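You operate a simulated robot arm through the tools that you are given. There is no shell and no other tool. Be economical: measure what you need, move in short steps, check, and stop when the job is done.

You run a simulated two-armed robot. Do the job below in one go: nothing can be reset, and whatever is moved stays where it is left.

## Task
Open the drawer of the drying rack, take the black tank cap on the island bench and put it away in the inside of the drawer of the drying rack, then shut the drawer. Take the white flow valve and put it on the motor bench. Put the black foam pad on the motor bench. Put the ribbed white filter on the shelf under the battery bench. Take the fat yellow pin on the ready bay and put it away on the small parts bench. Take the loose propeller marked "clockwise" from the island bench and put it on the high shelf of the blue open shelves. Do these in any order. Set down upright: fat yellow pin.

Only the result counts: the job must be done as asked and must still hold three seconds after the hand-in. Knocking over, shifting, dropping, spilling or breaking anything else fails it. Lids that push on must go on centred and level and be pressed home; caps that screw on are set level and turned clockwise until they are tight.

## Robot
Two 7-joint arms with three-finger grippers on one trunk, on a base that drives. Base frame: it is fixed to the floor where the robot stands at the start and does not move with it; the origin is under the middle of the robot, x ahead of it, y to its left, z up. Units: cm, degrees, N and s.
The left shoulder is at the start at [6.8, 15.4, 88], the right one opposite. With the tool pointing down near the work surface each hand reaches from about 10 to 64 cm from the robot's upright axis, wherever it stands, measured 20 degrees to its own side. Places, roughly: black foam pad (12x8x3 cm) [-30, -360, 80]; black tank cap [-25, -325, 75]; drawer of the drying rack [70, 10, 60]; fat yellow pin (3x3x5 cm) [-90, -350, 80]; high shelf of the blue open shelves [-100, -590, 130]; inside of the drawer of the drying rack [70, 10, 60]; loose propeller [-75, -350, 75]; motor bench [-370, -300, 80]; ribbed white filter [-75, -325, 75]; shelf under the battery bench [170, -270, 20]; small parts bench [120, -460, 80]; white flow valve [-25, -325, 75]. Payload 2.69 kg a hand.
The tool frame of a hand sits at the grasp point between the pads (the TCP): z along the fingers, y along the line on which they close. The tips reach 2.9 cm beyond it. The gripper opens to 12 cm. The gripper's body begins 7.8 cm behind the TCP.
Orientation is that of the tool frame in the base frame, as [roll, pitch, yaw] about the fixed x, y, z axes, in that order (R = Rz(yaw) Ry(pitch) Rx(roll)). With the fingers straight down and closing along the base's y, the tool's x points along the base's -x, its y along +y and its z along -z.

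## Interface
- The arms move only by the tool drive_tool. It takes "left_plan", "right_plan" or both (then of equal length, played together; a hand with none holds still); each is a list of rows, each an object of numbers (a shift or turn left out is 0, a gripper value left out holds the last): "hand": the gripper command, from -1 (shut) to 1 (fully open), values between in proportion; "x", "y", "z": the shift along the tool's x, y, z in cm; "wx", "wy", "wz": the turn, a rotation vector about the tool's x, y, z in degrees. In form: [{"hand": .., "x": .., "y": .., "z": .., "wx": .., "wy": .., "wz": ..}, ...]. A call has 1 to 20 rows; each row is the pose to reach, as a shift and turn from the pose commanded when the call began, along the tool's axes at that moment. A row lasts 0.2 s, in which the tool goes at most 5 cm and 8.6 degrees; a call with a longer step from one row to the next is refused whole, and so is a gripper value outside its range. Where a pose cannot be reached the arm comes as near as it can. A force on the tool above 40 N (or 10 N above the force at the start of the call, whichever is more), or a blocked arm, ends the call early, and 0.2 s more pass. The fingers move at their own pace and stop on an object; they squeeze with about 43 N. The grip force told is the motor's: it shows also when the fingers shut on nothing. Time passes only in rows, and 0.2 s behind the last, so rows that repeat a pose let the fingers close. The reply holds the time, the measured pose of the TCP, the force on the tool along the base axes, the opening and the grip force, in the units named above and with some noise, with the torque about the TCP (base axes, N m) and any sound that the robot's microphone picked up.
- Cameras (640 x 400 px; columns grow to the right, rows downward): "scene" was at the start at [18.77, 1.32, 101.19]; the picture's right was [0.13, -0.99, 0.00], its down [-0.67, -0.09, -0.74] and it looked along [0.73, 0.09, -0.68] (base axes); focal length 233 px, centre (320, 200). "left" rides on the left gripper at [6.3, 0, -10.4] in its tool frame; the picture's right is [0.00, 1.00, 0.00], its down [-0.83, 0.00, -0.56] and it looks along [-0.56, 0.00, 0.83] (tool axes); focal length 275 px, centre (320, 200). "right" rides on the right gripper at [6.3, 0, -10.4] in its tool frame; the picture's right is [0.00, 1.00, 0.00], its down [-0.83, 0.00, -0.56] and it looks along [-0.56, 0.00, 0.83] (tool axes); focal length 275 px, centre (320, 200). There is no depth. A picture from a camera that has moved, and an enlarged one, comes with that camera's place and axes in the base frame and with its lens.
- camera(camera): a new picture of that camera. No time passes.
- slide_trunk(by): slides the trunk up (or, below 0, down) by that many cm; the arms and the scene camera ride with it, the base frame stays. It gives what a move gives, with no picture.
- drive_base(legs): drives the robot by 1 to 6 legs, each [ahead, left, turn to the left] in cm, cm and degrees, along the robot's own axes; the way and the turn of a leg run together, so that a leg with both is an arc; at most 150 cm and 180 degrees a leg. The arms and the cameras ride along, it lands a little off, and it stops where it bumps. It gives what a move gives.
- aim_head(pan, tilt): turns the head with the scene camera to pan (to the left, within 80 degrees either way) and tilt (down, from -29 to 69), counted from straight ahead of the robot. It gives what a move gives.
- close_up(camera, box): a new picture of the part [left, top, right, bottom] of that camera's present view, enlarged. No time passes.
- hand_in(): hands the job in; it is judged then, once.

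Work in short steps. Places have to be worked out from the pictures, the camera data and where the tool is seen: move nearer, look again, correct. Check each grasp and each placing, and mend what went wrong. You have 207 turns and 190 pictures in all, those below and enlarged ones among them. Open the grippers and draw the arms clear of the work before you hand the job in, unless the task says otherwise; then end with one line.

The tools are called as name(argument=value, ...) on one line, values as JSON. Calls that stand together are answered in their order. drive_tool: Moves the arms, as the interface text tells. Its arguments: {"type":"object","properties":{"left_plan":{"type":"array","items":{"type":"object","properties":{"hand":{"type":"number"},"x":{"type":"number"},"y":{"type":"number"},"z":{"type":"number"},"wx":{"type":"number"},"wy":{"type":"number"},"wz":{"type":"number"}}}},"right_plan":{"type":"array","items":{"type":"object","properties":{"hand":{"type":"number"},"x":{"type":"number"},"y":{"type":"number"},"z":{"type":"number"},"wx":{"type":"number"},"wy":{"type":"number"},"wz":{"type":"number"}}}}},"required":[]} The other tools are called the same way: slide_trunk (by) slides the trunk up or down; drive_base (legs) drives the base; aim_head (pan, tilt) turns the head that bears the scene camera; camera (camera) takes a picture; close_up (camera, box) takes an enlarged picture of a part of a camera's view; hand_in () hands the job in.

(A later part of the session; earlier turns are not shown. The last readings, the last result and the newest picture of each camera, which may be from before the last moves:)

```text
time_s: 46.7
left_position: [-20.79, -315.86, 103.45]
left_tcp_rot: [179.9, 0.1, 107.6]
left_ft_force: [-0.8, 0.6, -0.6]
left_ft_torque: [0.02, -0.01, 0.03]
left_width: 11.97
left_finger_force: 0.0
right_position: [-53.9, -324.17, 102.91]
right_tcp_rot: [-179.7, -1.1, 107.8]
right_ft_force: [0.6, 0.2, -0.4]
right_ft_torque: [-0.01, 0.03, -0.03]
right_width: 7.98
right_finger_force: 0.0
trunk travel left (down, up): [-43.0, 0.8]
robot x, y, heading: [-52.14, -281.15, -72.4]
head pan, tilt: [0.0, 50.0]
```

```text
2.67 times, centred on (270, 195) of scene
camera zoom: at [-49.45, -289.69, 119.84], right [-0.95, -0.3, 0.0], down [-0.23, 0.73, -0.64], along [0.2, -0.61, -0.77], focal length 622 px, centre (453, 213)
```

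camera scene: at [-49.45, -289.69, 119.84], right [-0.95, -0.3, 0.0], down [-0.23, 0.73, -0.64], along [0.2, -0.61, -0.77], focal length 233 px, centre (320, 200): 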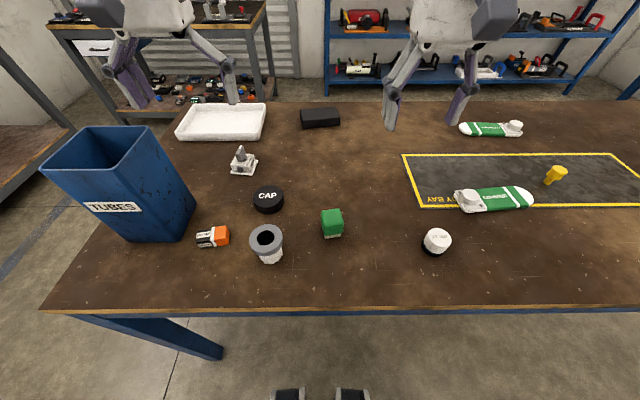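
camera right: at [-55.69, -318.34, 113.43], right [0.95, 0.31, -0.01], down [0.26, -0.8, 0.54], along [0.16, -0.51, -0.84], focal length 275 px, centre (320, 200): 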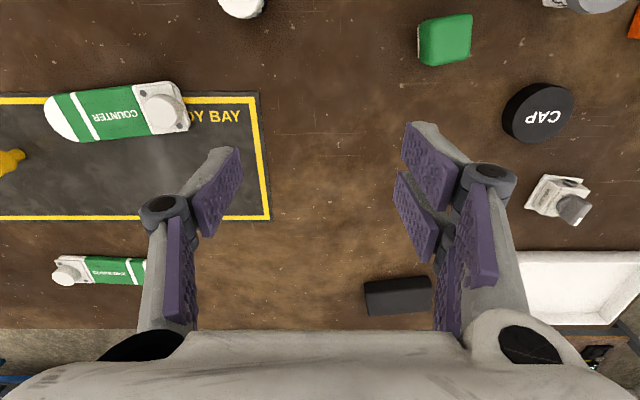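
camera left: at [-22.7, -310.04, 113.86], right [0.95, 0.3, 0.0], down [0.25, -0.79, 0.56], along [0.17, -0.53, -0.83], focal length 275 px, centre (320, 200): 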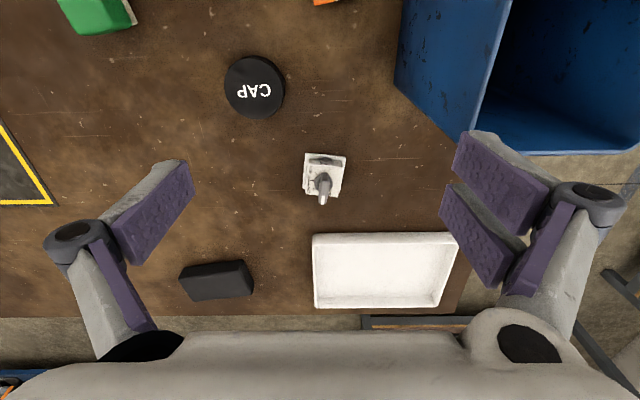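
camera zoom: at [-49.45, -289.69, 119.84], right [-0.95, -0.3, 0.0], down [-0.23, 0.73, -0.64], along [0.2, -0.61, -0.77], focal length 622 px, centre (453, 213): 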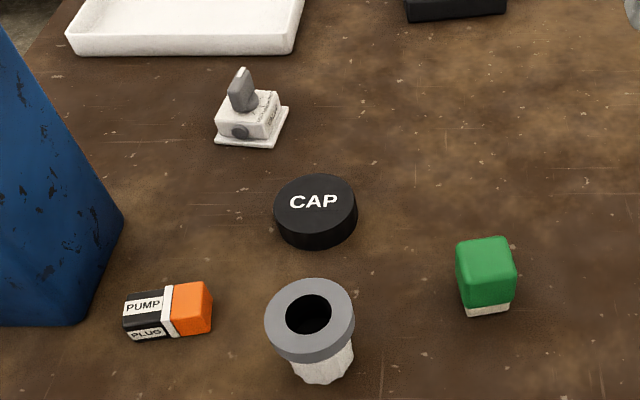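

The far propeller reads CLOCKWISE; the FILTER piece is the ribbed white one. I put the left hand over the cap (≈[-27.8, -318.7, top 79]) and the right hand over the filter (≈[-63.3, -317.6]).

drive_tool(left_plan=[{"hand": 1, "x": -0.2, "y": -1.9, "z": 3.3}, {"x": -0.3, "y": -3.8, "z": 6.7}, {"x": -0.5, "y": -5.6, "z": 10}, {"x": -0.6, "y": -7.5, "z": 13.4}, {"x": -0.6, "y": -7.5, "z": 13.4}], right_plan=[{"hand": 1, "x": 2.3, "y": -1.7, "z": 2.5}, {"x": 4.6, "y": -3.5, "z": 5}, {"x": 6.9, "y": -5.2, "z": 8}, {"x": 9.1, "y": -6.9, "z": 11}, {"x": 9.1, "y": -6.9, "z": 12.9}])

camera(camera="left")

camera(camera="right")

```text
time_s: 47.9
left_position: [-27.81, -318.79, 89.86]
left_tcp_rot: [180.0, -0.1, 107.7]
left_ft_force: [-0.2, 0.3, -0.3]
left_ft_torque: [-0.04, 0.06, 0.01]
left_width: 12.01
left_finger_force: 0.1
right_position: [-63.43, -317.29, 90.1]
right_tcp_rot: [-179.7, -1.1, 107.8]
right_ft_force: [0.5, 1.4, 0.4]
right_ft_torque: [0.0, 0.04, -0.02]
right_width: 11.96
right_finger_force: 0.0
trunk travel left (down, up): [-43.0, 0.8]
robot x, y, heading: [-52.26, -281.21, -72.2]
head pan, tilt: [0.0, 50.0]
```

```text
155 pictures are left
camera left: at [-29.64, -312.89, 100.34], right [0.95, 0.3, 0.0], down [0.25, -0.79, 0.56], along [0.17, -0.53, -0.83], focal length 275 px, centre (320, 200)
```

left: 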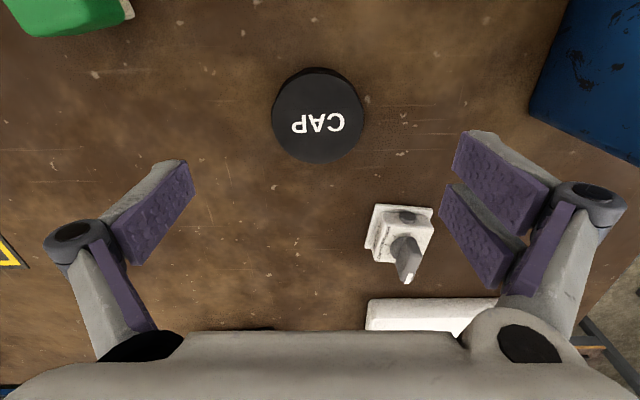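

```text
154 pictures are left
camera right: at [-65.29, -311.49, 100.76], right [0.95, 0.31, -0.01], down [0.26, -0.8, 0.54], along [0.16, -0.51, -0.84], focal length 275 px, centre (320, 200)
```

right: 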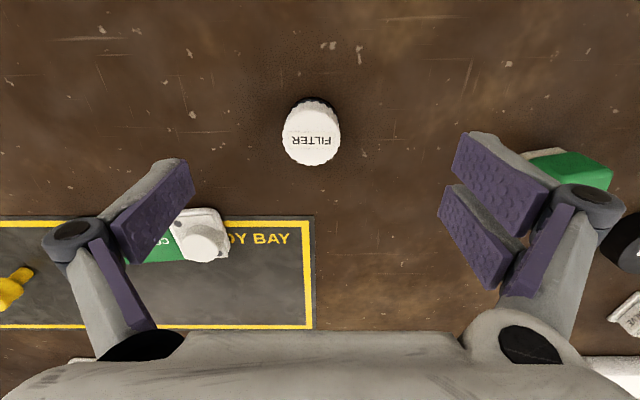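

Both hands are nearly centred. I correct by about 1 cm and lower both to TCP z = 80, then close.

drive_tool(left_plan=[{"x": -0.3, "z": 3}, {"x": -0.3, "z": 6.5}, {"x": -0.3, "z": 9}, {"x": -0.3, "z": 10}, {"x": -0.3, "z": 10, "hand": -1}, {"x": -0.3, "z": 10}, {"x": -0.3, "z": 10}, {"x": -0.3, "z": 10}], right_plan=[{"x": -0.9, "y": -0.7, "z": 3}, {"x": -0.9, "y": -0.7, "z": 6.5}, {"x": -0.9, "y": -0.7, "z": 9}, {"x": -0.9, "y": -0.7, "z": 10}, {"x": -0.9, "y": -0.7, "z": 10, "hand": -1}, {"x": -0.9, "y": -0.7, "z": 10}, {"x": -0.9, "y": -0.7, "z": 10}, {"x": -0.9, "y": -0.7, "z": 10}])

camera(camera="left")

camera(camera="right")

```text
time_s: 49.3
left_position: [-27.4, -319.08, 80.56]
left_tcp_rot: [-180.0, 1.0, 107.8]
left_ft_force: [4.0, 1.6, 20.3]
left_ft_torque: [0.7, -0.72, -0.11]
left_width: 6.63
left_finger_force: 42.7
right_position: [-63.43, -318.29, 80.76]
right_tcp_rot: [-179.8, 0.0, 108.0]
right_ft_force: [2.5, 6.7, 44.1]
right_ft_torque: [0.26, -0.86, 0.17]
right_width: 3.97
right_finger_force: 43.0
trunk travel left (down, up): [-43.0, 0.8]
robot x, y, heading: [-51.91, -281.4, -72.4]
head pan, tilt: [0.0, 50.0]
stopped in row 7 (right hand): the force on the tool passed its limit at 45 N (the readings are from after the stop); the commanded pose is now the measured one
```

```text
153 pictures are left
camera left: at [-29.39, -312.95, 90.91], right [0.95, 0.3, 0.0], down [0.25, -0.78, 0.57], along [0.17, -0.54, -0.82], focal length 275 px, centre (320, 200)
```

left: 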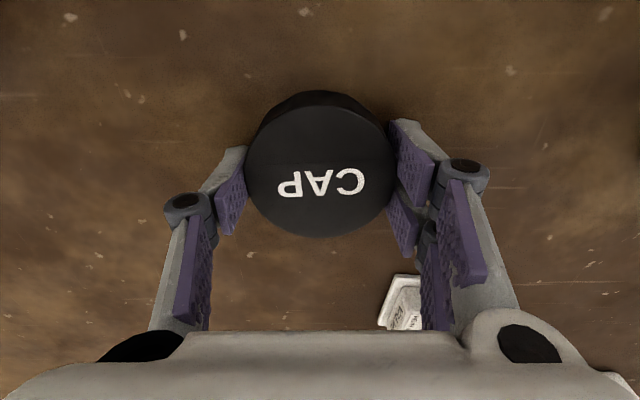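

```text
152 pictures are left
camera right: at [-65.33, -312.22, 91.26], right [0.95, 0.31, 0.0], down [0.26, -0.79, 0.55], along [0.17, -0.53, -0.83], focal length 275 px, centre (320, 200)
```

right: 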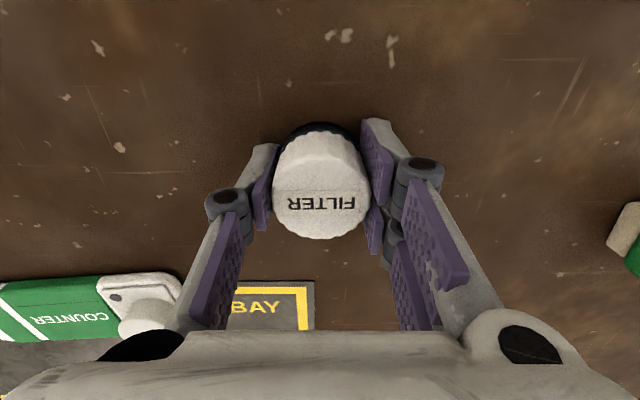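

Both items are gripped (6.6 cm and 4.0 cm); the tips rest on the table. I lift both.

drive_tool(left_plan=[{"z": -1.5}, {"z": -5}, {"z": -9}, {"z": -13}, {"z": -17}, {"z": -20}], right_plan=[{"z": -1.5}, {"z": -5}, {"z": -9}, {"z": -13}, {"z": -17}, {"z": -20}])

camera(camera="scene")

```text
time_s: 50.7
left_position: [-27.56, -319.02, 100.34]
left_tcp_rot: [179.9, 0.3, 107.7]
left_ft_force: [-0.3, 0.4, -0.3]
left_ft_torque: [-0.02, -0.04, -0.03]
left_width: 0.0
left_finger_force: 28.3
right_position: [-63.64, -318.76, 100.53]
right_tcp_rot: [-179.8, -0.7, 107.8]
right_ft_force: [-0.3, -0.4, -0.5]
right_ft_torque: [-0.01, 0.01, 0.01]
right_width: 0.01
right_finger_force: 28.4
trunk travel left (down, up): [-43.0, 0.8]
robot x, y, heading: [-52.02, -281.27, -72.2]
head pan, tilt: [0.0, 50.0]
```

```text
151 pictures are left
camera scene: at [-49.43, -289.63, 119.85], right [-0.95, -0.3, 0.0], down [-0.23, 0.73, -0.64], along [0.2, -0.61, -0.77], focal length 233 px, centre (320, 200)
```

scene: 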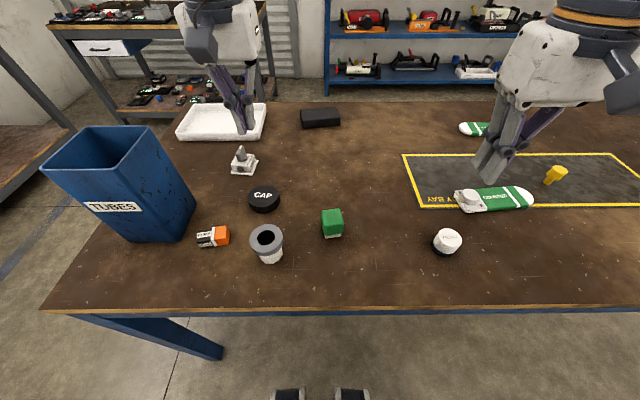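

Both slipped out on the lift but stayed standing. I reopen above them, look again, and will grip centred with tips just above the table (TCP ≈81.2), lifting slowly.

drive_tool(left_plan=[{"hand": 1, "z": 3}, {"z": 6}, {"z": 9}, {"z": 10}, {"z": 10}], right_plan=[{"hand": 1, "z": 3}, {"z": 6}, {"z": 9}, {"z": 10}, {"z": 10}])

camera(camera="left")

camera(camera="right")

```text
time_s: 51.9
left_position: [-27.63, -319.19, 89.93]
left_tcp_rot: [180.0, 0.3, 107.7]
left_ft_force: [-0.2, 0.3, -0.3]
left_ft_torque: [0.0, 0.04, 0.0]
left_width: 12.03
left_finger_force: 0.1
right_position: [-63.55, -318.48, 90.28]
right_tcp_rot: [-179.9, -0.9, 107.8]
right_ft_force: [-0.1, 0.1, 0.3]
right_ft_torque: [0.01, 0.03, 0.0]
right_width: 12.01
right_finger_force: 0.1
trunk travel left (down, up): [-43.0, 0.8]
robot x, y, heading: [-52.13, -281.23, -72.4]
head pan, tilt: [0.0, 50.0]
```

```text
150 pictures are left
camera left: at [-29.54, -313.19, 100.28], right [0.95, 0.3, 0.0], down [0.25, -0.79, 0.56], along [0.17, -0.53, -0.83], focal length 275 px, centre (320, 200)
```

left: 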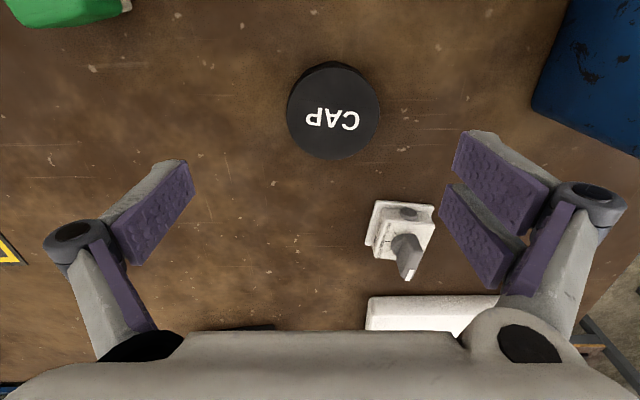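

```text
149 pictures are left
camera right: at [-65.35, -312.59, 100.85], right [0.95, 0.31, 0.0], down [0.26, -0.8, 0.54], along [0.17, -0.52, -0.84], focal length 275 px, centre (320, 200)
```

right: 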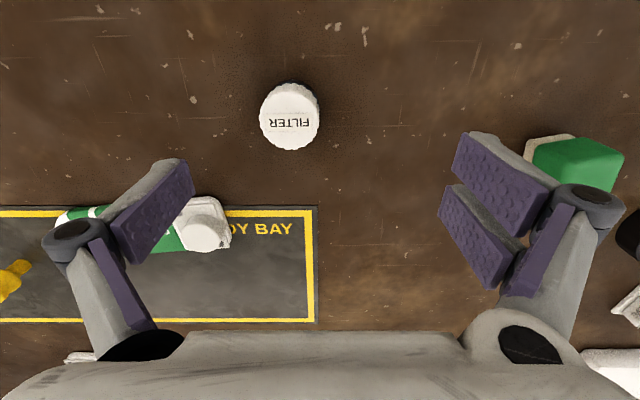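

Cap now at about [-26.7, -318.7], filter at [-65.6, -319.1]. I re-centre, lower to TCP 81.2, close longer, then lift slowly 2 cm.

drive_tool(left_plan=[{"x": 0.2, "y": 1.0, "z": 0.5}, {"x": 0.2, "y": 1.0, "z": 4}, {"x": 0.2, "y": 1.0, "z": 7}, {"x": 0.2, "y": 1.0, "z": 8.7}, {"x": 0.2, "y": 1.0, "z": 8.7}, {"x": 0.2, "y": 1.0, "z": 8.7, "hand": -1}, {"x": 0.2, "y": 1.0, "z": 8.7}, {"x": 0.2, "y": 1.0, "z": 8.7}, {"x": 0.2, "y": 1.0, "z": 8.7}, {"x": 0.2, "y": 1.0, "z": 8.7}], right_plan=[{"x": 0, "y": -2.1, "z": 0.5}, {"y": -2.1, "z": 4}, {"y": -2.1, "z": 7}, {"y": -2.1, "z": 9}, {"y": -2.1, "z": 9}, {"y": -2.1, "z": 9, "hand": -1}, {"y": -2.1, "z": 9}, {"y": -2.1, "z": 9}, {"y": -2.1, "z": 9}, {"y": -2.1, "z": 9}])

camera(camera="right")

camera(camera="left")

```text
time_s: 54.1
left_position: [-26.62, -318.62, 81.51]
left_tcp_rot: [179.9, 0.3, 107.8]
left_ft_force: [0.4, -1.4, 6.3]
left_ft_torque: [-0.02, -0.13, 0.03]
left_width: 6.56
left_finger_force: 42.9
right_position: [-65.46, -319.11, 81.39]
right_tcp_rot: [-179.9, -0.8, 107.9]
right_ft_force: [-1.7, -0.1, -0.4]
right_ft_torque: [-0.01, 0.05, 0.01]
right_width: 3.99
right_finger_force: 42.7
trunk travel left (down, up): [-43.0, 0.8]
robot x, y, heading: [-51.83, -281.54, -72.3]
head pan, tilt: [0.0, 50.0]
```

```text
148 pictures are left
camera right: at [-67.31, -313.18, 91.88], right [0.95, 0.31, 0.0], down [0.26, -0.8, 0.54], along [0.17, -0.52, -0.84], focal length 275 px, centre (320, 200)
```

right: 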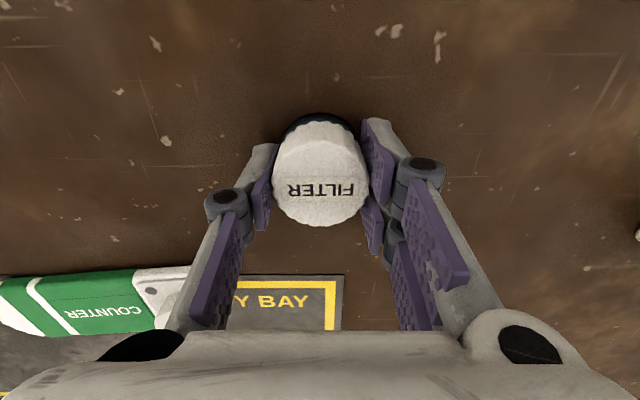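

```text
147 pictures are left
camera left: at [-28.5, -312.69, 91.89], right [0.95, 0.3, 0.0], down [0.25, -0.79, 0.56], along [0.17, -0.53, -0.83], focal length 275 px, centre (320, 200)
```

left: 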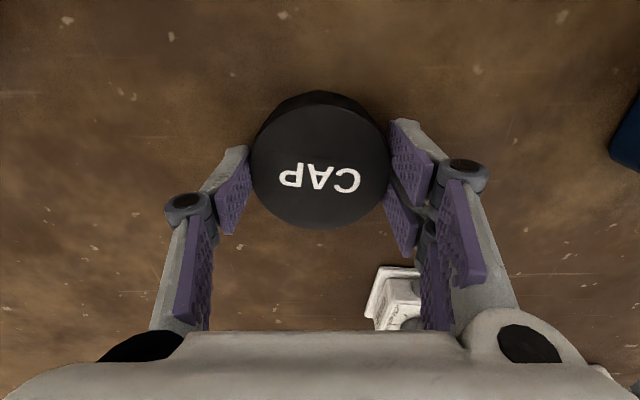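

Gripped again without pressing the table. I lift slowly in small steps and check the widths.

drive_tool(left_plan=[{"z": -0.2}, {"z": -0.5}, {"z": -0.9}, {"z": -1.4}, {"z": -2}, {"z": -2.7}, {"z": -3.5}, {"z": -3.5}], right_plan=[{"z": -0.2}, {"z": -0.5}, {"z": -0.9}, {"z": -1.4}, {"z": -2}, {"z": -2.7}, {"z": -3.5}, {"z": -3.5}])

camera(camera="right")

camera(camera="left")

```text
time_s: 55.9
left_position: [-26.72, -318.61, 84.88]
left_tcp_rot: [180.0, 0.3, 107.7]
left_ft_force: [0.1, 0.3, -0.4]
left_ft_torque: [0.0, 0.02, 0.0]
left_width: 6.55
left_finger_force: 42.9
right_position: [-65.56, -319.2, 84.88]
right_tcp_rot: [-179.8, -0.8, 107.9]
right_ft_force: [0.2, -0.1, 0.2]
right_ft_torque: [-0.01, -0.02, -0.01]
right_width: 3.96
right_finger_force: 43.0
trunk travel left (down, up): [-43.0, 0.8]
robot x, y, heading: [-51.94, -281.24, -72.3]
head pan, tilt: [0.0, 50.0]
```

```text
146 pictures are left
camera right: at [-67.42, -313.28, 95.38], right [0.95, 0.31, 0.0], down [0.26, -0.8, 0.54], along [0.17, -0.52, -0.84], focal length 275 px, centre (320, 200)
```

right: 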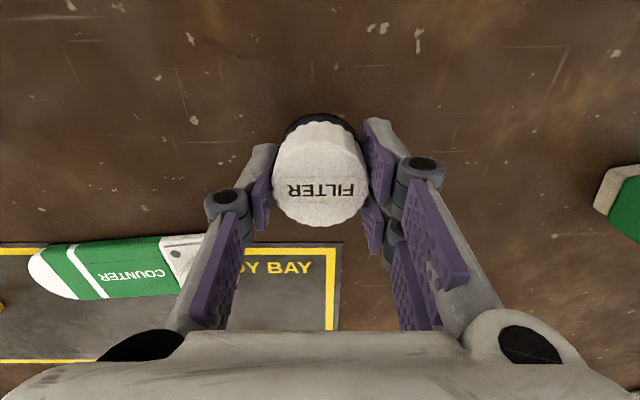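

```text
145 pictures are left
camera left: at [-28.68, -312.71, 95.25], right [0.95, 0.3, 0.0], down [0.25, -0.79, 0.56], along [0.17, -0.53, -0.83], focal length 275 px, centre (320, 200)
```

left: 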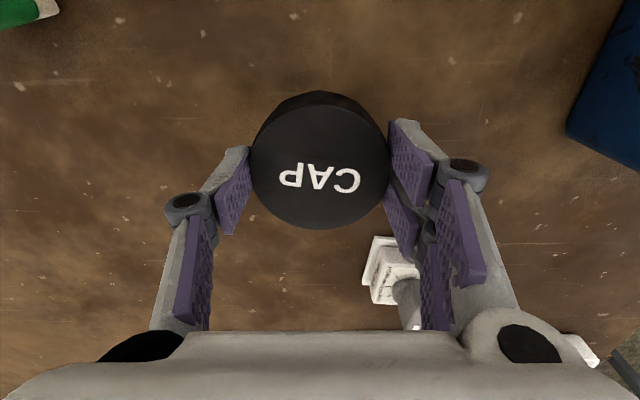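

Both held now. I lift higher slowly, then back away, turn to face +x and head for the battery bench.

drive_tool(left_plan=[{"z": -1}, {"z": -2.2}, {"z": -3.6}, {"z": -5}, {"z": -6.4}, {"z": -7.8}, {"z": -9.2}, {"z": -10.6}, {"z": -12}], right_plan=[{"z": -1}, {"z": -2.2}, {"z": -3.6}, {"z": -5}, {"z": -6.4}, {"z": -7.8}, {"z": -9.2}, {"z": -10.6}, {"z": -12}])

drive_base(legs=[[-45, 0, 0], [0, 0, 72], [80, 10, 0]])

aim_head(pan=0, tilt=30)

camera(camera="scene")

```text
time_s: 57.9
left_position: [-26.81, -318.75, 96.95]
left_tcp_rot: [180.0, 0.4, 107.8]
left_ft_force: [0.4, -0.1, -0.4]
left_ft_torque: [-0.03, 0.01, -0.01]
left_width: 6.54
left_finger_force: 43.0
right_position: [-65.44, -319.19, 96.94]
right_tcp_rot: [-179.8, -0.8, 107.9]
right_ft_force: [-0.2, -0.2, 0.5]
right_ft_torque: [-0.05, -0.01, -0.03]
right_width: 4.0
right_finger_force: 43.0
trunk travel left (down, up): [-43.0, 0.8]
robot x, y, heading: [-52.69, -281.36, -71.9]
head pan, tilt: [0.0, 50.0]
```

```text
time_s: 67.8
left_position: [57.96, -214.93, 96.95]
left_tcp_rot: [180.0, 0.2, 180.0]
left_ft_force: [0.4, -0.2, 0.0]
left_ft_torque: [0.04, 0.01, 0.0]
left_width: 6.54
left_finger_force: 42.8
right_position: [46.63, -251.98, 96.9]
right_tcp_rot: [-179.9, -0.8, -180.0]
right_ft_force: [-0.2, 0.3, 0.3]
right_ft_torque: [0.01, 0.02, 0.02]
right_width: 3.98
right_finger_force: 42.4
trunk travel left (down, up): [-43.0, 0.8]
robot x, y, heading: [14.42, -227.61, -0.5]
head pan, tilt: [0.0, 50.0]
```

```text
time_s: 68.6
left_position: [58.02, -214.79, 96.89]
left_tcp_rot: [180.0, 0.3, 179.9]
left_ft_force: [1.2, -0.5, -0.4]
left_ft_torque: [0.02, -0.02, 0.0]
left_width: 6.55
left_finger_force: 42.7
right_position: [46.51, -251.97, 96.76]
right_tcp_rot: [-179.9, -0.9, -179.9]
right_ft_force: [0.0, 0.3, -0.7]
right_ft_torque: [0.02, -0.05, -0.02]
right_width: 3.98
right_finger_force: 42.8
trunk travel left (down, up): [-43.0, 0.8]
robot x, y, heading: [14.94, -227.78, -0.4]
head pan, tilt: [0.0, 30.0]
```

```text
144 pictures are left
camera scene: at [24.97, -227.47, 122.78], right [0.0, -1.0, 0.0], down [-0.5, 0.0, -0.87], along [0.87, 0.0, -0.5], focal length 233 px, centre (320, 200)
```

scene: 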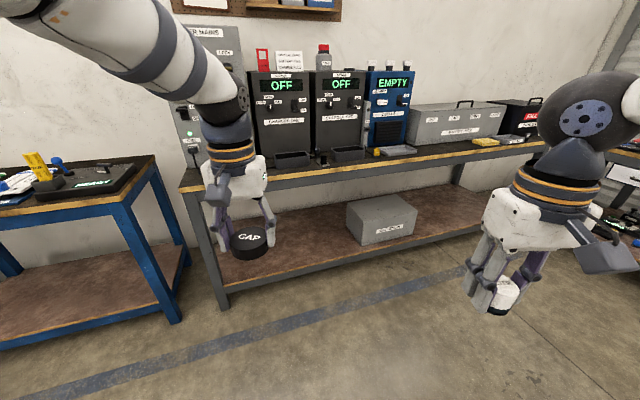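

The bench with chargers is the battery bench, turned 17°, with a free shelf area left of the grey box. I face it squarely and pull the left hand (cap) back close to the body.

drive_base(legs=[[0, 0, 17.4], [46, -13, 0]])

drive_tool(left_plan=[{"x": 3, "y": 1}, {"x": 6, "y": 2}, {"x": 9, "y": 3}, {"x": 12, "y": 5}, {"x": 15, "y": 7}, {"x": 17, "y": 8}])

slide_trunk(by=-38)

camera(camera="scene")

```text
time_s: 72.4
left_position: [100.23, -201.18, 96.87]
left_tcp_rot: [-180.0, 0.2, -162.7]
left_ft_force: [-0.5, -0.2, -0.9]
left_ft_torque: [0.03, -0.01, 0.01]
left_width: 6.52
left_finger_force: 43.1
right_position: [100.43, -239.9, 96.88]
right_tcp_rot: [-179.9, -0.7, -162.5]
right_ft_force: [0.2, 0.7, -1.5]
right_ft_torque: [0.0, 0.01, 0.01]
right_width: 3.97
right_finger_force: 42.9
trunk travel left (down, up): [-43.0, 0.8]
robot x, y, heading: [62.85, -226.09, 17.1]
head pan, tilt: [0.0, 30.0]
```

```text
time_s: 73.8
left_position: [81.68, -198.6, 96.65]
left_tcp_rot: [-180.0, 0.4, -162.7]
left_ft_force: [1.1, -0.2, 0.1]
left_ft_torque: [-0.01, -0.01, 0.0]
left_width: 6.52
left_finger_force: 43.2
right_position: [100.33, -239.87, 96.83]
right_tcp_rot: [-179.9, -0.9, -162.5]
right_ft_force: [0.9, -0.2, 0.2]
right_ft_torque: [0.02, 0.06, -0.02]
right_width: 3.98
right_finger_force: 43.4
trunk travel left (down, up): [-43.0, 0.8]
robot x, y, heading: [62.64, -226.43, 17.2]
head pan, tilt: [0.0, 30.0]
```

```text
time_s: 77.5
left_position: [84.31, -197.71, 53.79]
left_tcp_rot: [-179.9, -12.0, -162.7]
left_ft_force: [0.0, 0.3, -1.6]
left_ft_torque: [-0.01, 0.01, -0.02]
left_width: 6.51
left_finger_force: 43.1
right_position: [100.53, -239.93, 58.9]
right_tcp_rot: [-179.9, -0.8, -162.6]
right_ft_force: [-0.4, 0.5, 0.0]
right_ft_torque: [-0.03, -0.04, 0.03]
right_width: 4.0
right_finger_force: 42.6
trunk travel left (down, up): [-5.0, 38.8]
robot x, y, heading: [62.96, -226.25, 17.2]
head pan, tilt: [0.0, 30.0]
```

```text
143 pictures are left
camera scene: at [88.02, -218.14, 81.1], right [0.3, -0.95, 0.0], down [-0.48, -0.15, -0.87], along [0.83, 0.26, -0.5], focal length 233 px, centre (320, 200)
```

scene: 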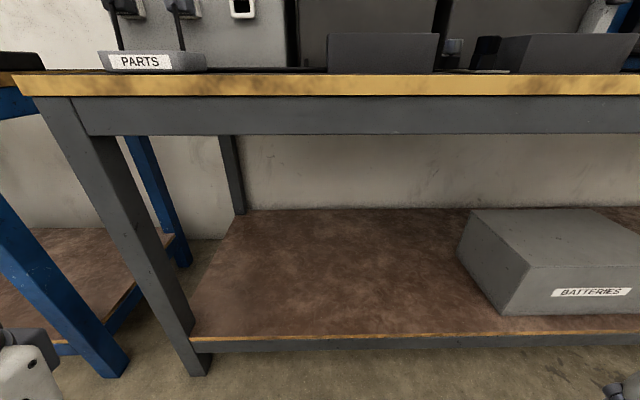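

The shelf surface is at z≈19.5 with its front edge through [122, -207]. I lower the right hand in front of the bench to z≈27 first.

drive_tool(right_plan=[{"z": 1}, {"z": 3}, {"z": 5.5}, {"z": 8}, {"z": 11}, {"z": 14}, {"z": 17}, {"z": 20}, {"z": 23}, {"z": 26}, {"z": 29}, {"z": 31}, {"z": 32}])

camera(camera="right")

```text
time_s: 80.3
left_position: [84.4, -197.65, 53.82]
left_tcp_rot: [-180.0, -12.1, -162.6]
left_ft_force: [0.0, -0.6, -0.5]
left_ft_torque: [-0.04, 0.03, 0.02]
left_width: 6.49
left_finger_force: 43.0
right_position: [100.11, -240.07, 27.03]
right_tcp_rot: [-180.0, -0.8, -162.5]
right_ft_force: [0.4, -0.1, 0.5]
right_ft_torque: [-0.01, -0.01, 0.0]
right_width: 3.94
right_finger_force: 43.4
right hand out of reach, approached as far as the arm can: row 3, 4, 5, 6, 7, 8, 9
trunk travel left (down, up): [-5.0, 38.8]
robot x, y, heading: [62.45, -226.36, 17.4]
head pan, tilt: [0.0, 30.0]
```

```text
142 pictures are left
camera right: at [94.28, -241.81, 37.56], right [-0.3, 0.95, 0.0], down [0.8, 0.26, 0.54], along [0.52, 0.16, -0.84], focal length 275 px, centre (320, 200)
```

right: 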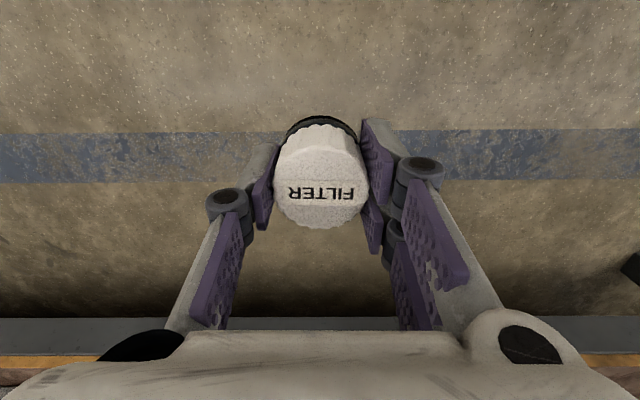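

Hand is low and level. I drive ahead 20 and left 8 so the hand stops short of the shelf edge, then check.

drive_base(legs=[[20, 8, 0]])

camera(camera="scene")

camera(camera="right")

```text
time_s: 82.0
left_position: [100.78, -184.18, 53.89]
left_tcp_rot: [180.0, -12.0, -162.4]
left_ft_force: [0.3, 0.3, 0.1]
left_ft_torque: [0.04, 0.0, 0.01]
left_width: 6.51
left_finger_force: 42.6
right_position: [116.7, -226.41, 27.14]
right_tcp_rot: [-179.9, -0.7, -162.3]
right_ft_force: [-1.0, -0.9, -1.0]
right_ft_torque: [0.01, 0.03, -0.02]
right_width: 3.95
right_finger_force: 43.0
trunk travel left (down, up): [-5.0, 38.8]
robot x, y, heading: [79.55, -212.9, 17.5]
head pan, tilt: [0.0, 30.0]
```

```text
141 pictures are left
camera scene: at [104.6, -204.55, 81.1], right [0.3, -0.95, 0.0], down [-0.48, -0.15, -0.87], along [0.83, 0.26, -0.5], focal length 233 px, centre (320, 200)
```

scene: 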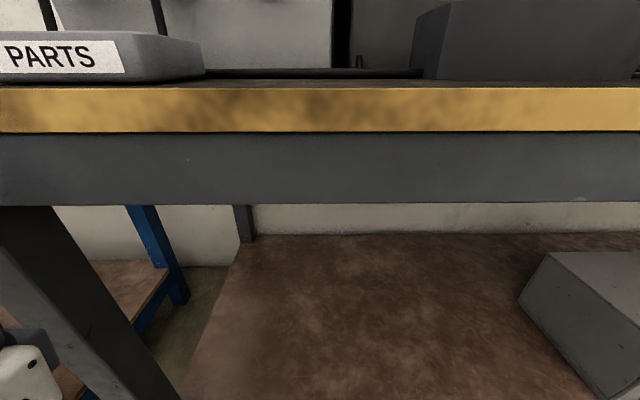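

```text
140 pictures are left
camera right: at [110.95, -228.2, 37.59], right [-0.31, 0.95, 0.0], down [0.8, 0.26, 0.54], along [0.52, 0.17, -0.84], focal length 275 px, centre (320, 200)
```

right: 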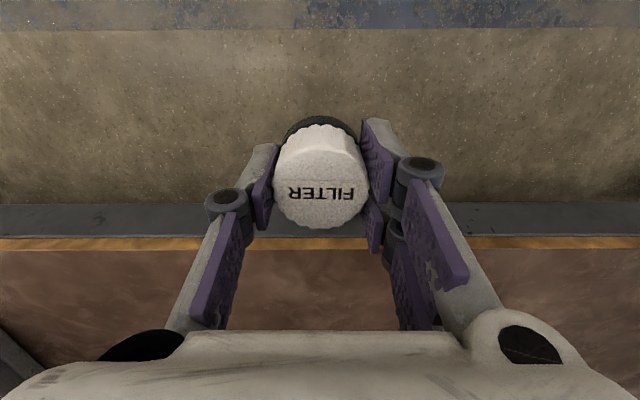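

Shelf edge is 9.6 cm ahead of the TCP. I move in 19 cm at constant height.

drive_tool(right_plan=[{"x": -1}, {"x": -3}, {"x": -5.5}, {"x": -8}, {"x": -10.5}, {"x": -13}, {"x": -15.5}, {"x": -18}, {"x": -19}, {"x": -19}])

camera(camera="right")

```text
time_s: 84.4
left_position: [101.91, -185.56, 54.2]
left_tcp_rot: [179.6, -11.8, -165.0]
left_ft_force: [0.2, -0.7, 0.4]
left_ft_torque: [0.01, -0.02, 0.01]
left_width: 6.5
left_finger_force: 42.7
right_position: [133.49, -224.68, 26.12]
right_tcp_rot: [179.6, -1.8, -166.6]
right_ft_force: [-0.5, 0.5, -0.4]
right_ft_torque: [-0.03, -0.01, 0.05]
right_width: 3.96
right_finger_force: 42.9
trunk travel left (down, up): [-5.0, 38.8]
robot x, y, heading: [78.98, -213.04, 14.8]
head pan, tilt: [0.0, 30.0]
stopped in row 10 (right hand): the arm was blocked; the commanded pose is now the measured one
```

```text
139 pictures are left
camera right: at [127.79, -226.13, 36.79], right [-0.24, 0.97, 0.01], down [0.83, 0.2, 0.53], along [0.51, 0.13, -0.85], focal length 275 px, centre (320, 200)
```

right: 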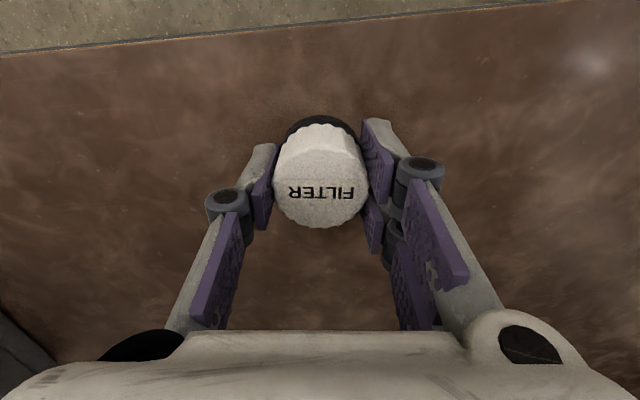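

The forearm met the bench, but the filter is already about 7 cm inside the shelf edge. I lower it to the shelf here.

drive_tool(right_plan=[{"z": 0.7}, {"z": 1.4}, {"z": 2}, {"z": 2.5}, {"z": 2.9}, {"z": 3.2}])

camera(camera="right")

```text
time_s: 85.8
left_position: [101.9, -186.39, 54.55]
left_tcp_rot: [179.5, -11.1, -166.1]
left_ft_force: [0.3, -0.8, -0.8]
left_ft_torque: [0.01, 0.02, 0.0]
left_width: 6.46
left_finger_force: 42.6
right_position: [133.34, -226.27, 23.79]
right_tcp_rot: [179.1, -0.7, -168.7]
right_ft_force: [0.2, 0.3, 0.1]
right_ft_torque: [0.01, -0.03, 0.02]
right_width: 3.96
right_finger_force: 43.1
trunk travel left (down, up): [-5.0, 38.8]
robot x, y, heading: [78.91, -212.76, 13.8]
head pan, tilt: [0.0, 30.0]
```

```text
138 pictures are left
camera right: at [127.39, -227.62, 34.2], right [-0.2, 0.98, 0.02], down [0.82, 0.16, 0.55], along [0.53, 0.12, -0.84], focal length 275 px, centre (320, 200)
```

right: 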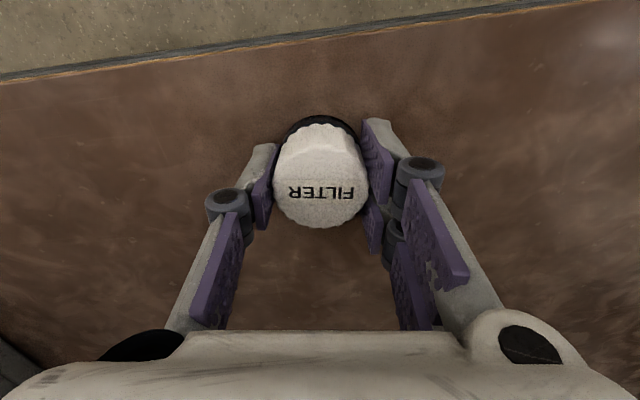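

No contact yet at z 23.8; I lower a little more.

drive_tool(right_plan=[{"z": 0.4}, {"z": 0.8}, {"z": 1.2}, {"z": 1.6}, {"z": 2.0}, {"z": 2.4}])

```text
time_s: 86.5
left_position: [102.06, -186.38, 54.25]
left_tcp_rot: [179.9, -11.4, -166.9]
left_ft_force: [-1.0, -1.5, -0.4]
left_ft_torque: [0.03, -0.03, -0.02]
left_width: 6.47
left_finger_force: 42.9
right_position: [133.27, -226.57, 22.83]
right_tcp_rot: [179.0, -0.6, -169.8]
right_ft_force: [-8.7, 18.4, 86.0]
right_ft_torque: [-0.9, -0.19, -0.12]
right_width: 3.97
right_finger_force: 43.7
trunk travel left (down, up): [-5.0, 38.8]
robot x, y, heading: [79.15, -212.99, 13.2]
head pan, tilt: [0.0, 30.0]
stopped in row 3 (right hand): the force on the tool passed its limit at 98 N (the readings are from after the stop); the commanded pose is now the measured one
```

It touches the shelf. I relieve the pressure slightly, open, and look.

drive_tool(right_plan=[{"z": -0.3}, {"z": -0.4}, {"z": -0.4, "hand": 0.0}, {"z": -0.4}, {"z": -0.4, "hand": 0.6}, {"z": -0.4}, {"z": -2.5}, {"z": -5}])

camera(camera="right")

```text
time_s: 86.8
left_position: [102.28, -186.24, 54.15]
left_tcp_rot: [-180.0, -11.6, -167.1]
left_ft_force: [-1.0, -0.5, -0.3]
left_ft_torque: [0.02, 0.03, 0.01]
left_width: 6.48
left_finger_force: 43.0
right_position: [133.34, -226.59, 22.89]
right_tcp_rot: [179.0, -0.6, -170.0]
right_ft_force: [-7.6, 7.8, 83.3]
right_ft_torque: [-1.36, -0.26, 0.23]
right_width: 3.95
right_finger_force: 42.4
trunk travel left (down, up): [-5.0, 38.8]
robot x, y, heading: [78.9, -213.02, 13.1]
head pan, tilt: [0.0, 30.0]
stopped in row 1 (right hand): the force on the tool passed its limit at 121 N (the readings are from after the stop); the commanded pose is now the measured one
```

```text
137 pictures are left
camera right: at [127.31, -227.79, 33.33], right [-0.18, 0.98, 0.02], down [0.83, 0.14, 0.55], along [0.54, 0.11, -0.84], focal length 275 px, centre (320, 200)
```

right: 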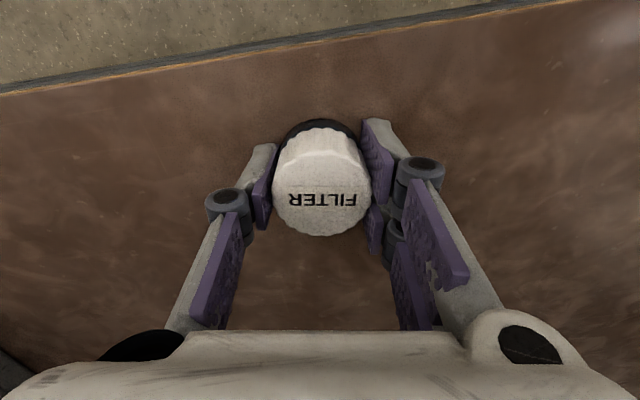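

Still pressed hard. I relieve it by sliding the trunk up slightly.

slide_trunk(by=0.8)

```text
time_s: 87.0
left_position: [102.29, -186.34, 53.99]
left_tcp_rot: [-179.9, -11.7, -167.1]
left_ft_force: [-0.1, 0.0, -1.6]
left_ft_torque: [0.02, 0.01, 0.01]
left_width: 6.45
left_finger_force: 43.0
right_position: [133.31, -226.6, 22.87]
right_tcp_rot: [178.5, -0.5, -170.4]
right_ft_force: [-7.9, 6.3, 37.1]
right_ft_torque: [-0.69, -0.06, -0.15]
right_width: 3.96
right_finger_force: 42.8
trunk travel left (down, up): [-5.0, 38.8]
robot x, y, heading: [78.47, -212.59, 12.9]
head pan, tilt: [0.0, 30.0]
stopped: the force on the tool passed its limit at 135 N (the readings are from after the stop); the commanded pose is now the measured one
```

Force has dropped to 37 N. I open the hand in place.

drive_tool(right_plan=[{"hand": -0.1}, {"hand": 0.2}, {"hand": 0.4}, {}])

camera(camera="right")

```text
time_s: 88.0
left_position: [102.41, -186.38, 54.08]
left_tcp_rot: [-179.9, -11.6, -167.3]
left_ft_force: [0.4, 0.7, -0.7]
left_ft_torque: [-0.02, 0.05, -0.01]
left_width: 6.46
left_finger_force: 43.3
right_position: [133.23, -226.77, 22.75]
right_tcp_rot: [178.7, -0.7, -170.3]
right_ft_force: [1.5, 0.5, -0.2]
right_ft_torque: [-0.02, 0.04, 0.01]
right_width: 8.39
right_finger_force: 0.0
trunk travel left (down, up): [-5.0, 38.8]
robot x, y, heading: [78.91, -212.98, 12.7]
head pan, tilt: [0.0, 30.0]
```

```text
136 pictures are left
camera right: at [127.29, -227.92, 33.25], right [-0.17, 0.98, 0.02], down [0.83, 0.13, 0.55], along [0.53, 0.11, -0.84], focal length 275 px, centre (320, 200)
```

right: 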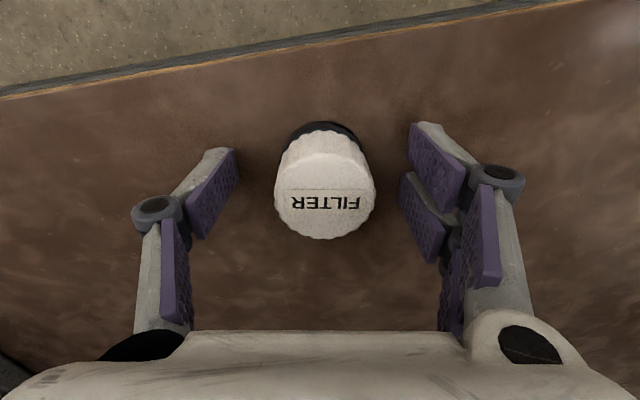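

The filter stands on the shelf, released. I draw the hand straight out along tool x.

drive_tool(right_plan=[{"z": -0.3, "x": 1}, {"z": -0.5, "x": 3}, {"z": -0.7, "x": 6}, {"z": -1, "x": 10}, {"z": -1, "x": 14}, {"z": -1, "x": 18}, {"z": -1, "x": 18}])

camera(camera="right")

```text
time_s: 89.6
left_position: [101.5, -187.34, 55.05]
left_tcp_rot: [179.6, -10.3, -167.8]
left_ft_force: [0.0, -0.2, -1.1]
left_ft_torque: [0.03, 0.0, 0.02]
left_width: 6.48
left_finger_force: 43.6
right_position: [115.71, -230.44, 25.06]
right_tcp_rot: [177.9, 1.8, -171.7]
right_ft_force: [-0.1, -0.6, -0.4]
right_ft_torque: [-0.03, 0.01, 0.0]
right_width: 8.38
right_finger_force: 0.0
trunk travel left (down, up): [-5.0, 38.8]
robot x, y, heading: [78.84, -212.99, 12.1]
head pan, tilt: [0.0, 30.0]
```

```text
135 pictures are left
camera right: at [109.3, -231.79, 35.22], right [-0.15, 0.99, 0.04], down [0.81, 0.1, 0.58], along [0.57, 0.12, -0.81], focal length 275 px, centre (320, 200)
```

right: 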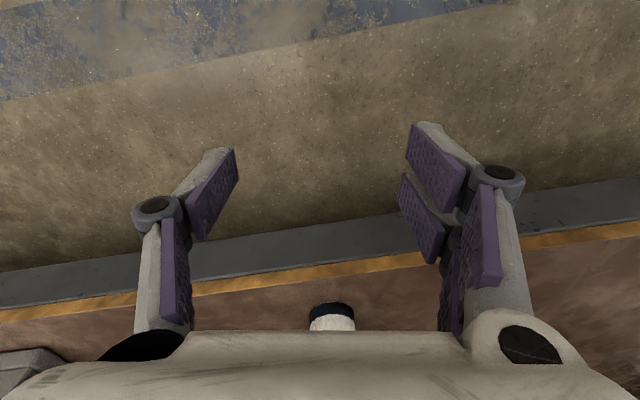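

The filter is placed. I back well away, then raise the trunk again.

drive_base(legs=[[-60, 0, 5]])

slide_trunk(by=33)

camera(camera="left")

camera(camera="scene")

```text
time_s: 93.0
left_position: [42.75, -200.03, 53.88]
left_tcp_rot: [-180.0, -11.9, -162.5]
left_ft_force: [-0.1, -0.3, -0.5]
left_ft_torque: [-0.03, -0.01, 0.02]
left_width: 6.44
left_finger_force: 42.9
right_position: [59.3, -242.35, 23.81]
right_tcp_rot: [178.7, -0.9, -165.6]
right_ft_force: [0.4, 0.1, 0.8]
right_ft_torque: [-0.01, 0.02, 0.0]
right_width: 8.39
right_finger_force: 0.1
trunk travel left (down, up): [-5.0, 38.8]
robot x, y, heading: [21.27, -228.78, 17.2]
head pan, tilt: [0.0, 30.0]
```

```text
time_s: 96.2
left_position: [42.73, -199.93, 86.83]
left_tcp_rot: [-179.9, -11.9, -162.6]
left_ft_force: [0.0, 0.1, -0.3]
left_ft_torque: [-0.02, -0.01, -0.06]
left_width: 6.48
left_finger_force: 42.8
right_position: [59.24, -242.48, 56.81]
right_tcp_rot: [178.8, -1.0, -165.5]
right_ft_force: [0.2, 0.2, -0.9]
right_ft_torque: [0.01, 0.0, 0.04]
right_width: 8.39
right_finger_force: 0.1
trunk travel left (down, up): [-38.0, 5.8]
robot x, y, heading: [21.38, -228.51, 17.7]
head pan, tilt: [0.0, 30.0]
```

```text
134 pictures are left
camera left: at [38.91, -201.24, 98.33], right [-0.3, 0.95, 0.0], down [0.89, 0.28, 0.37], along [0.36, 0.11, -0.93], focal length 275 px, centre (320, 200)
```

left: 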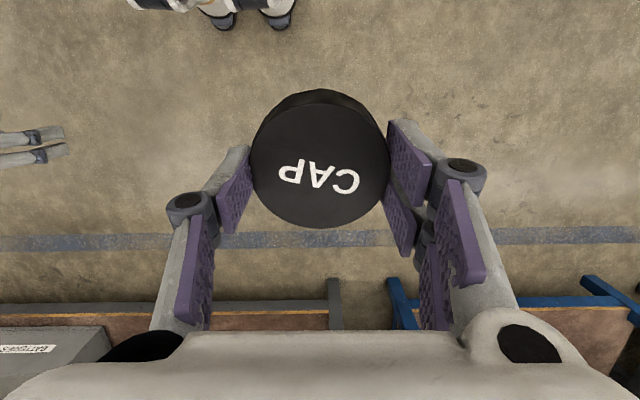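

```text
133 pictures are left
camera scene: at [35.67, -223.75, 117.0], right [0.3, -0.95, 0.0], down [-0.48, -0.15, -0.87], along [0.83, 0.26, -0.5], focal length 233 px, centre (320, 200)
```

scene: 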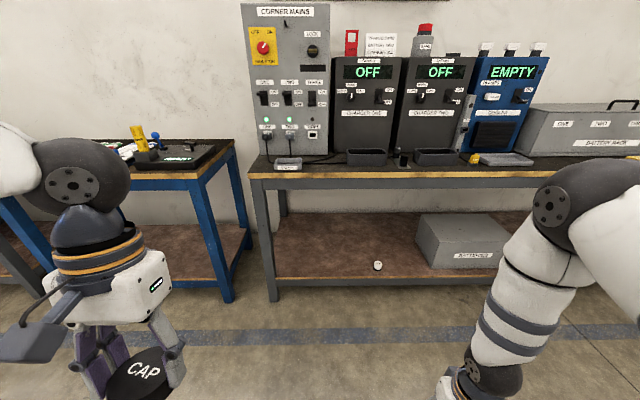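

Filter confirmed on the shelf. I raise the right hand, level the left hand and bring it forward.

drive_tool(left_plan=[{"x": -2, "wy": -3}, {"x": -4, "wy": -6}, {"x": -6, "wy": -9}, {"x": -8, "wy": -12}, {"x": -10, "wy": -12}, {"x": -12, "wy": -12}, {"x": -14, "wy": -12}, {"x": -14, "wy": -12}], right_plan=[{"z": -4}, {"z": -8}, {"z": -12}, {"z": -16}, {"z": -20}, {"z": -24}, {"z": -28}, {"z": -31, "x": 2, "hand": 1}])

drive_base(legs=[[-5, 100, 0], [35, 75, 0]])

aim_head(pan=0, tilt=50)

camera(camera="scene")

```text
time_s: 98.0
left_position: [56.04, -196.03, 83.92]
left_tcp_rot: [-179.9, 0.1, -162.4]
left_ft_force: [0.5, -1.3, -0.5]
left_ft_torque: [0.0, 0.01, 0.01]
left_width: 6.46
left_finger_force: 42.9
right_position: [59.6, -242.82, 77.75]
right_tcp_rot: [178.9, -1.0, -165.6]
right_ft_force: [0.4, -0.5, 0.2]
right_ft_torque: [0.02, 0.02, -0.01]
right_width: 11.99
right_finger_force: 0.0
right hand out of reach, approached as far as the arm can: row 6, 7, 8
trunk travel left (down, up): [-38.0, 5.8]
robot x, y, heading: [21.23, -228.74, 17.5]
head pan, tilt: [0.0, 30.0]
```

```text
time_s: 111.9
left_position: [33.32, -19.73, 83.87]
left_tcp_rot: [-179.9, 0.1, -163.1]
left_ft_force: [0.3, 0.2, -0.9]
left_ft_torque: [-0.03, -0.02, 0.01]
left_width: 6.49
left_finger_force: 43.0
right_position: [36.45, -66.56, 77.59]
right_tcp_rot: [178.8, -0.9, -166.2]
right_ft_force: [-0.2, -0.6, 1.3]
right_ft_torque: [0.04, 0.03, -0.02]
right_width: 12.01
right_finger_force: 0.0
trunk travel left (down, up): [-38.0, 5.8]
robot x, y, heading: [-1.77, -52.11, 17.0]
head pan, tilt: [0.0, 30.0]
```

```text
time_s: 112.7
left_position: [33.23, -19.93, 83.92]
left_tcp_rot: [-180.0, 0.1, -163.1]
left_ft_force: [0.2, -1.1, -0.3]
left_ft_torque: [0.03, 0.0, 0.01]
left_width: 6.49
left_finger_force: 43.0
right_position: [36.4, -66.61, 77.73]
right_tcp_rot: [178.8, -1.0, -166.2]
right_ft_force: [0.2, 0.0, -0.2]
right_ft_torque: [-0.01, 0.0, -0.02]
right_width: 11.98
right_finger_force: 0.1
trunk travel left (down, up): [-38.0, 5.8]
robot x, y, heading: [-1.4, -52.13, 17.1]
head pan, tilt: [0.0, 50.0]
```

```text
132 pictures are left
camera scene: at [11.41, -47.74, 114.06], right [0.29, -0.96, 0.0], down [-0.73, -0.22, -0.64], along [0.62, 0.19, -0.77], focal length 233 px, centre (320, 200)
```

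scene: 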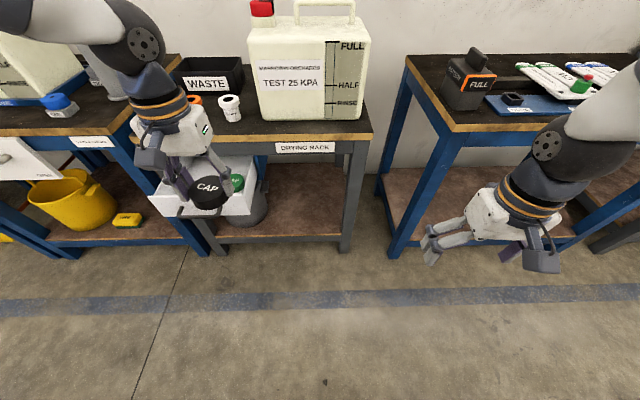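

The drawer stands open just left of me. I shift left so the left hand is over it.

drive_base(legs=[[8, 24, 0]])

camera(camera="scene")

camera(camera="left")

```text
time_s: 115.1
left_position: [33.7, 5.62, 83.91]
left_tcp_rot: [-179.9, 0.0, -162.5]
left_ft_force: [-1.2, -0.4, -0.7]
left_ft_torque: [-0.04, 0.0, 0.01]
left_width: 6.46
left_finger_force: 43.2
right_position: [37.26, -41.11, 77.67]
right_tcp_rot: [178.7, -1.0, -165.5]
right_ft_force: [0.1, 0.8, -0.3]
right_ft_torque: [0.02, 0.01, 0.01]
right_width: 12.0
right_finger_force: 0.0
trunk travel left (down, up): [-38.0, 5.8]
robot x, y, heading: [-1.03, -27.09, 17.3]
head pan, tilt: [0.0, 50.0]
```

```text
131 pictures are left
camera scene: at [12.05, -22.56, 114.05], right [0.3, -0.95, 0.0], down [-0.73, -0.23, -0.64], along [0.61, 0.19, -0.77], focal length 233 px, centre (320, 200)
```

scene: 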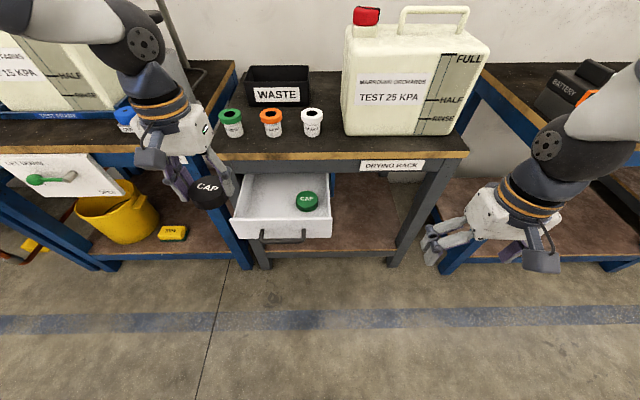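

```text
130 pictures are left
camera left: at [27.69, 3.6, 94.3], right [-0.3, 0.96, 0.0], down [0.79, 0.25, 0.56], along [0.53, 0.16, -0.83], focal length 275 px, centre (320, 200)
```

left: 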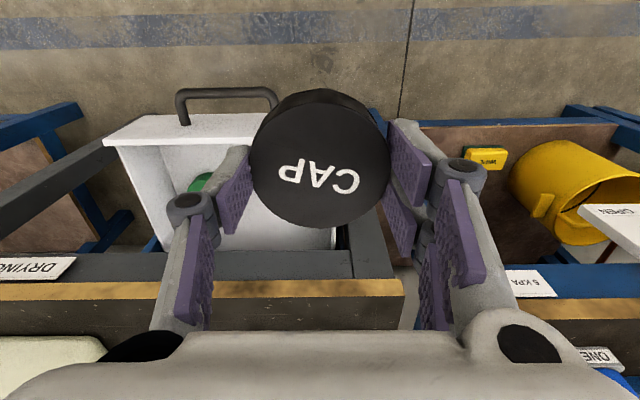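

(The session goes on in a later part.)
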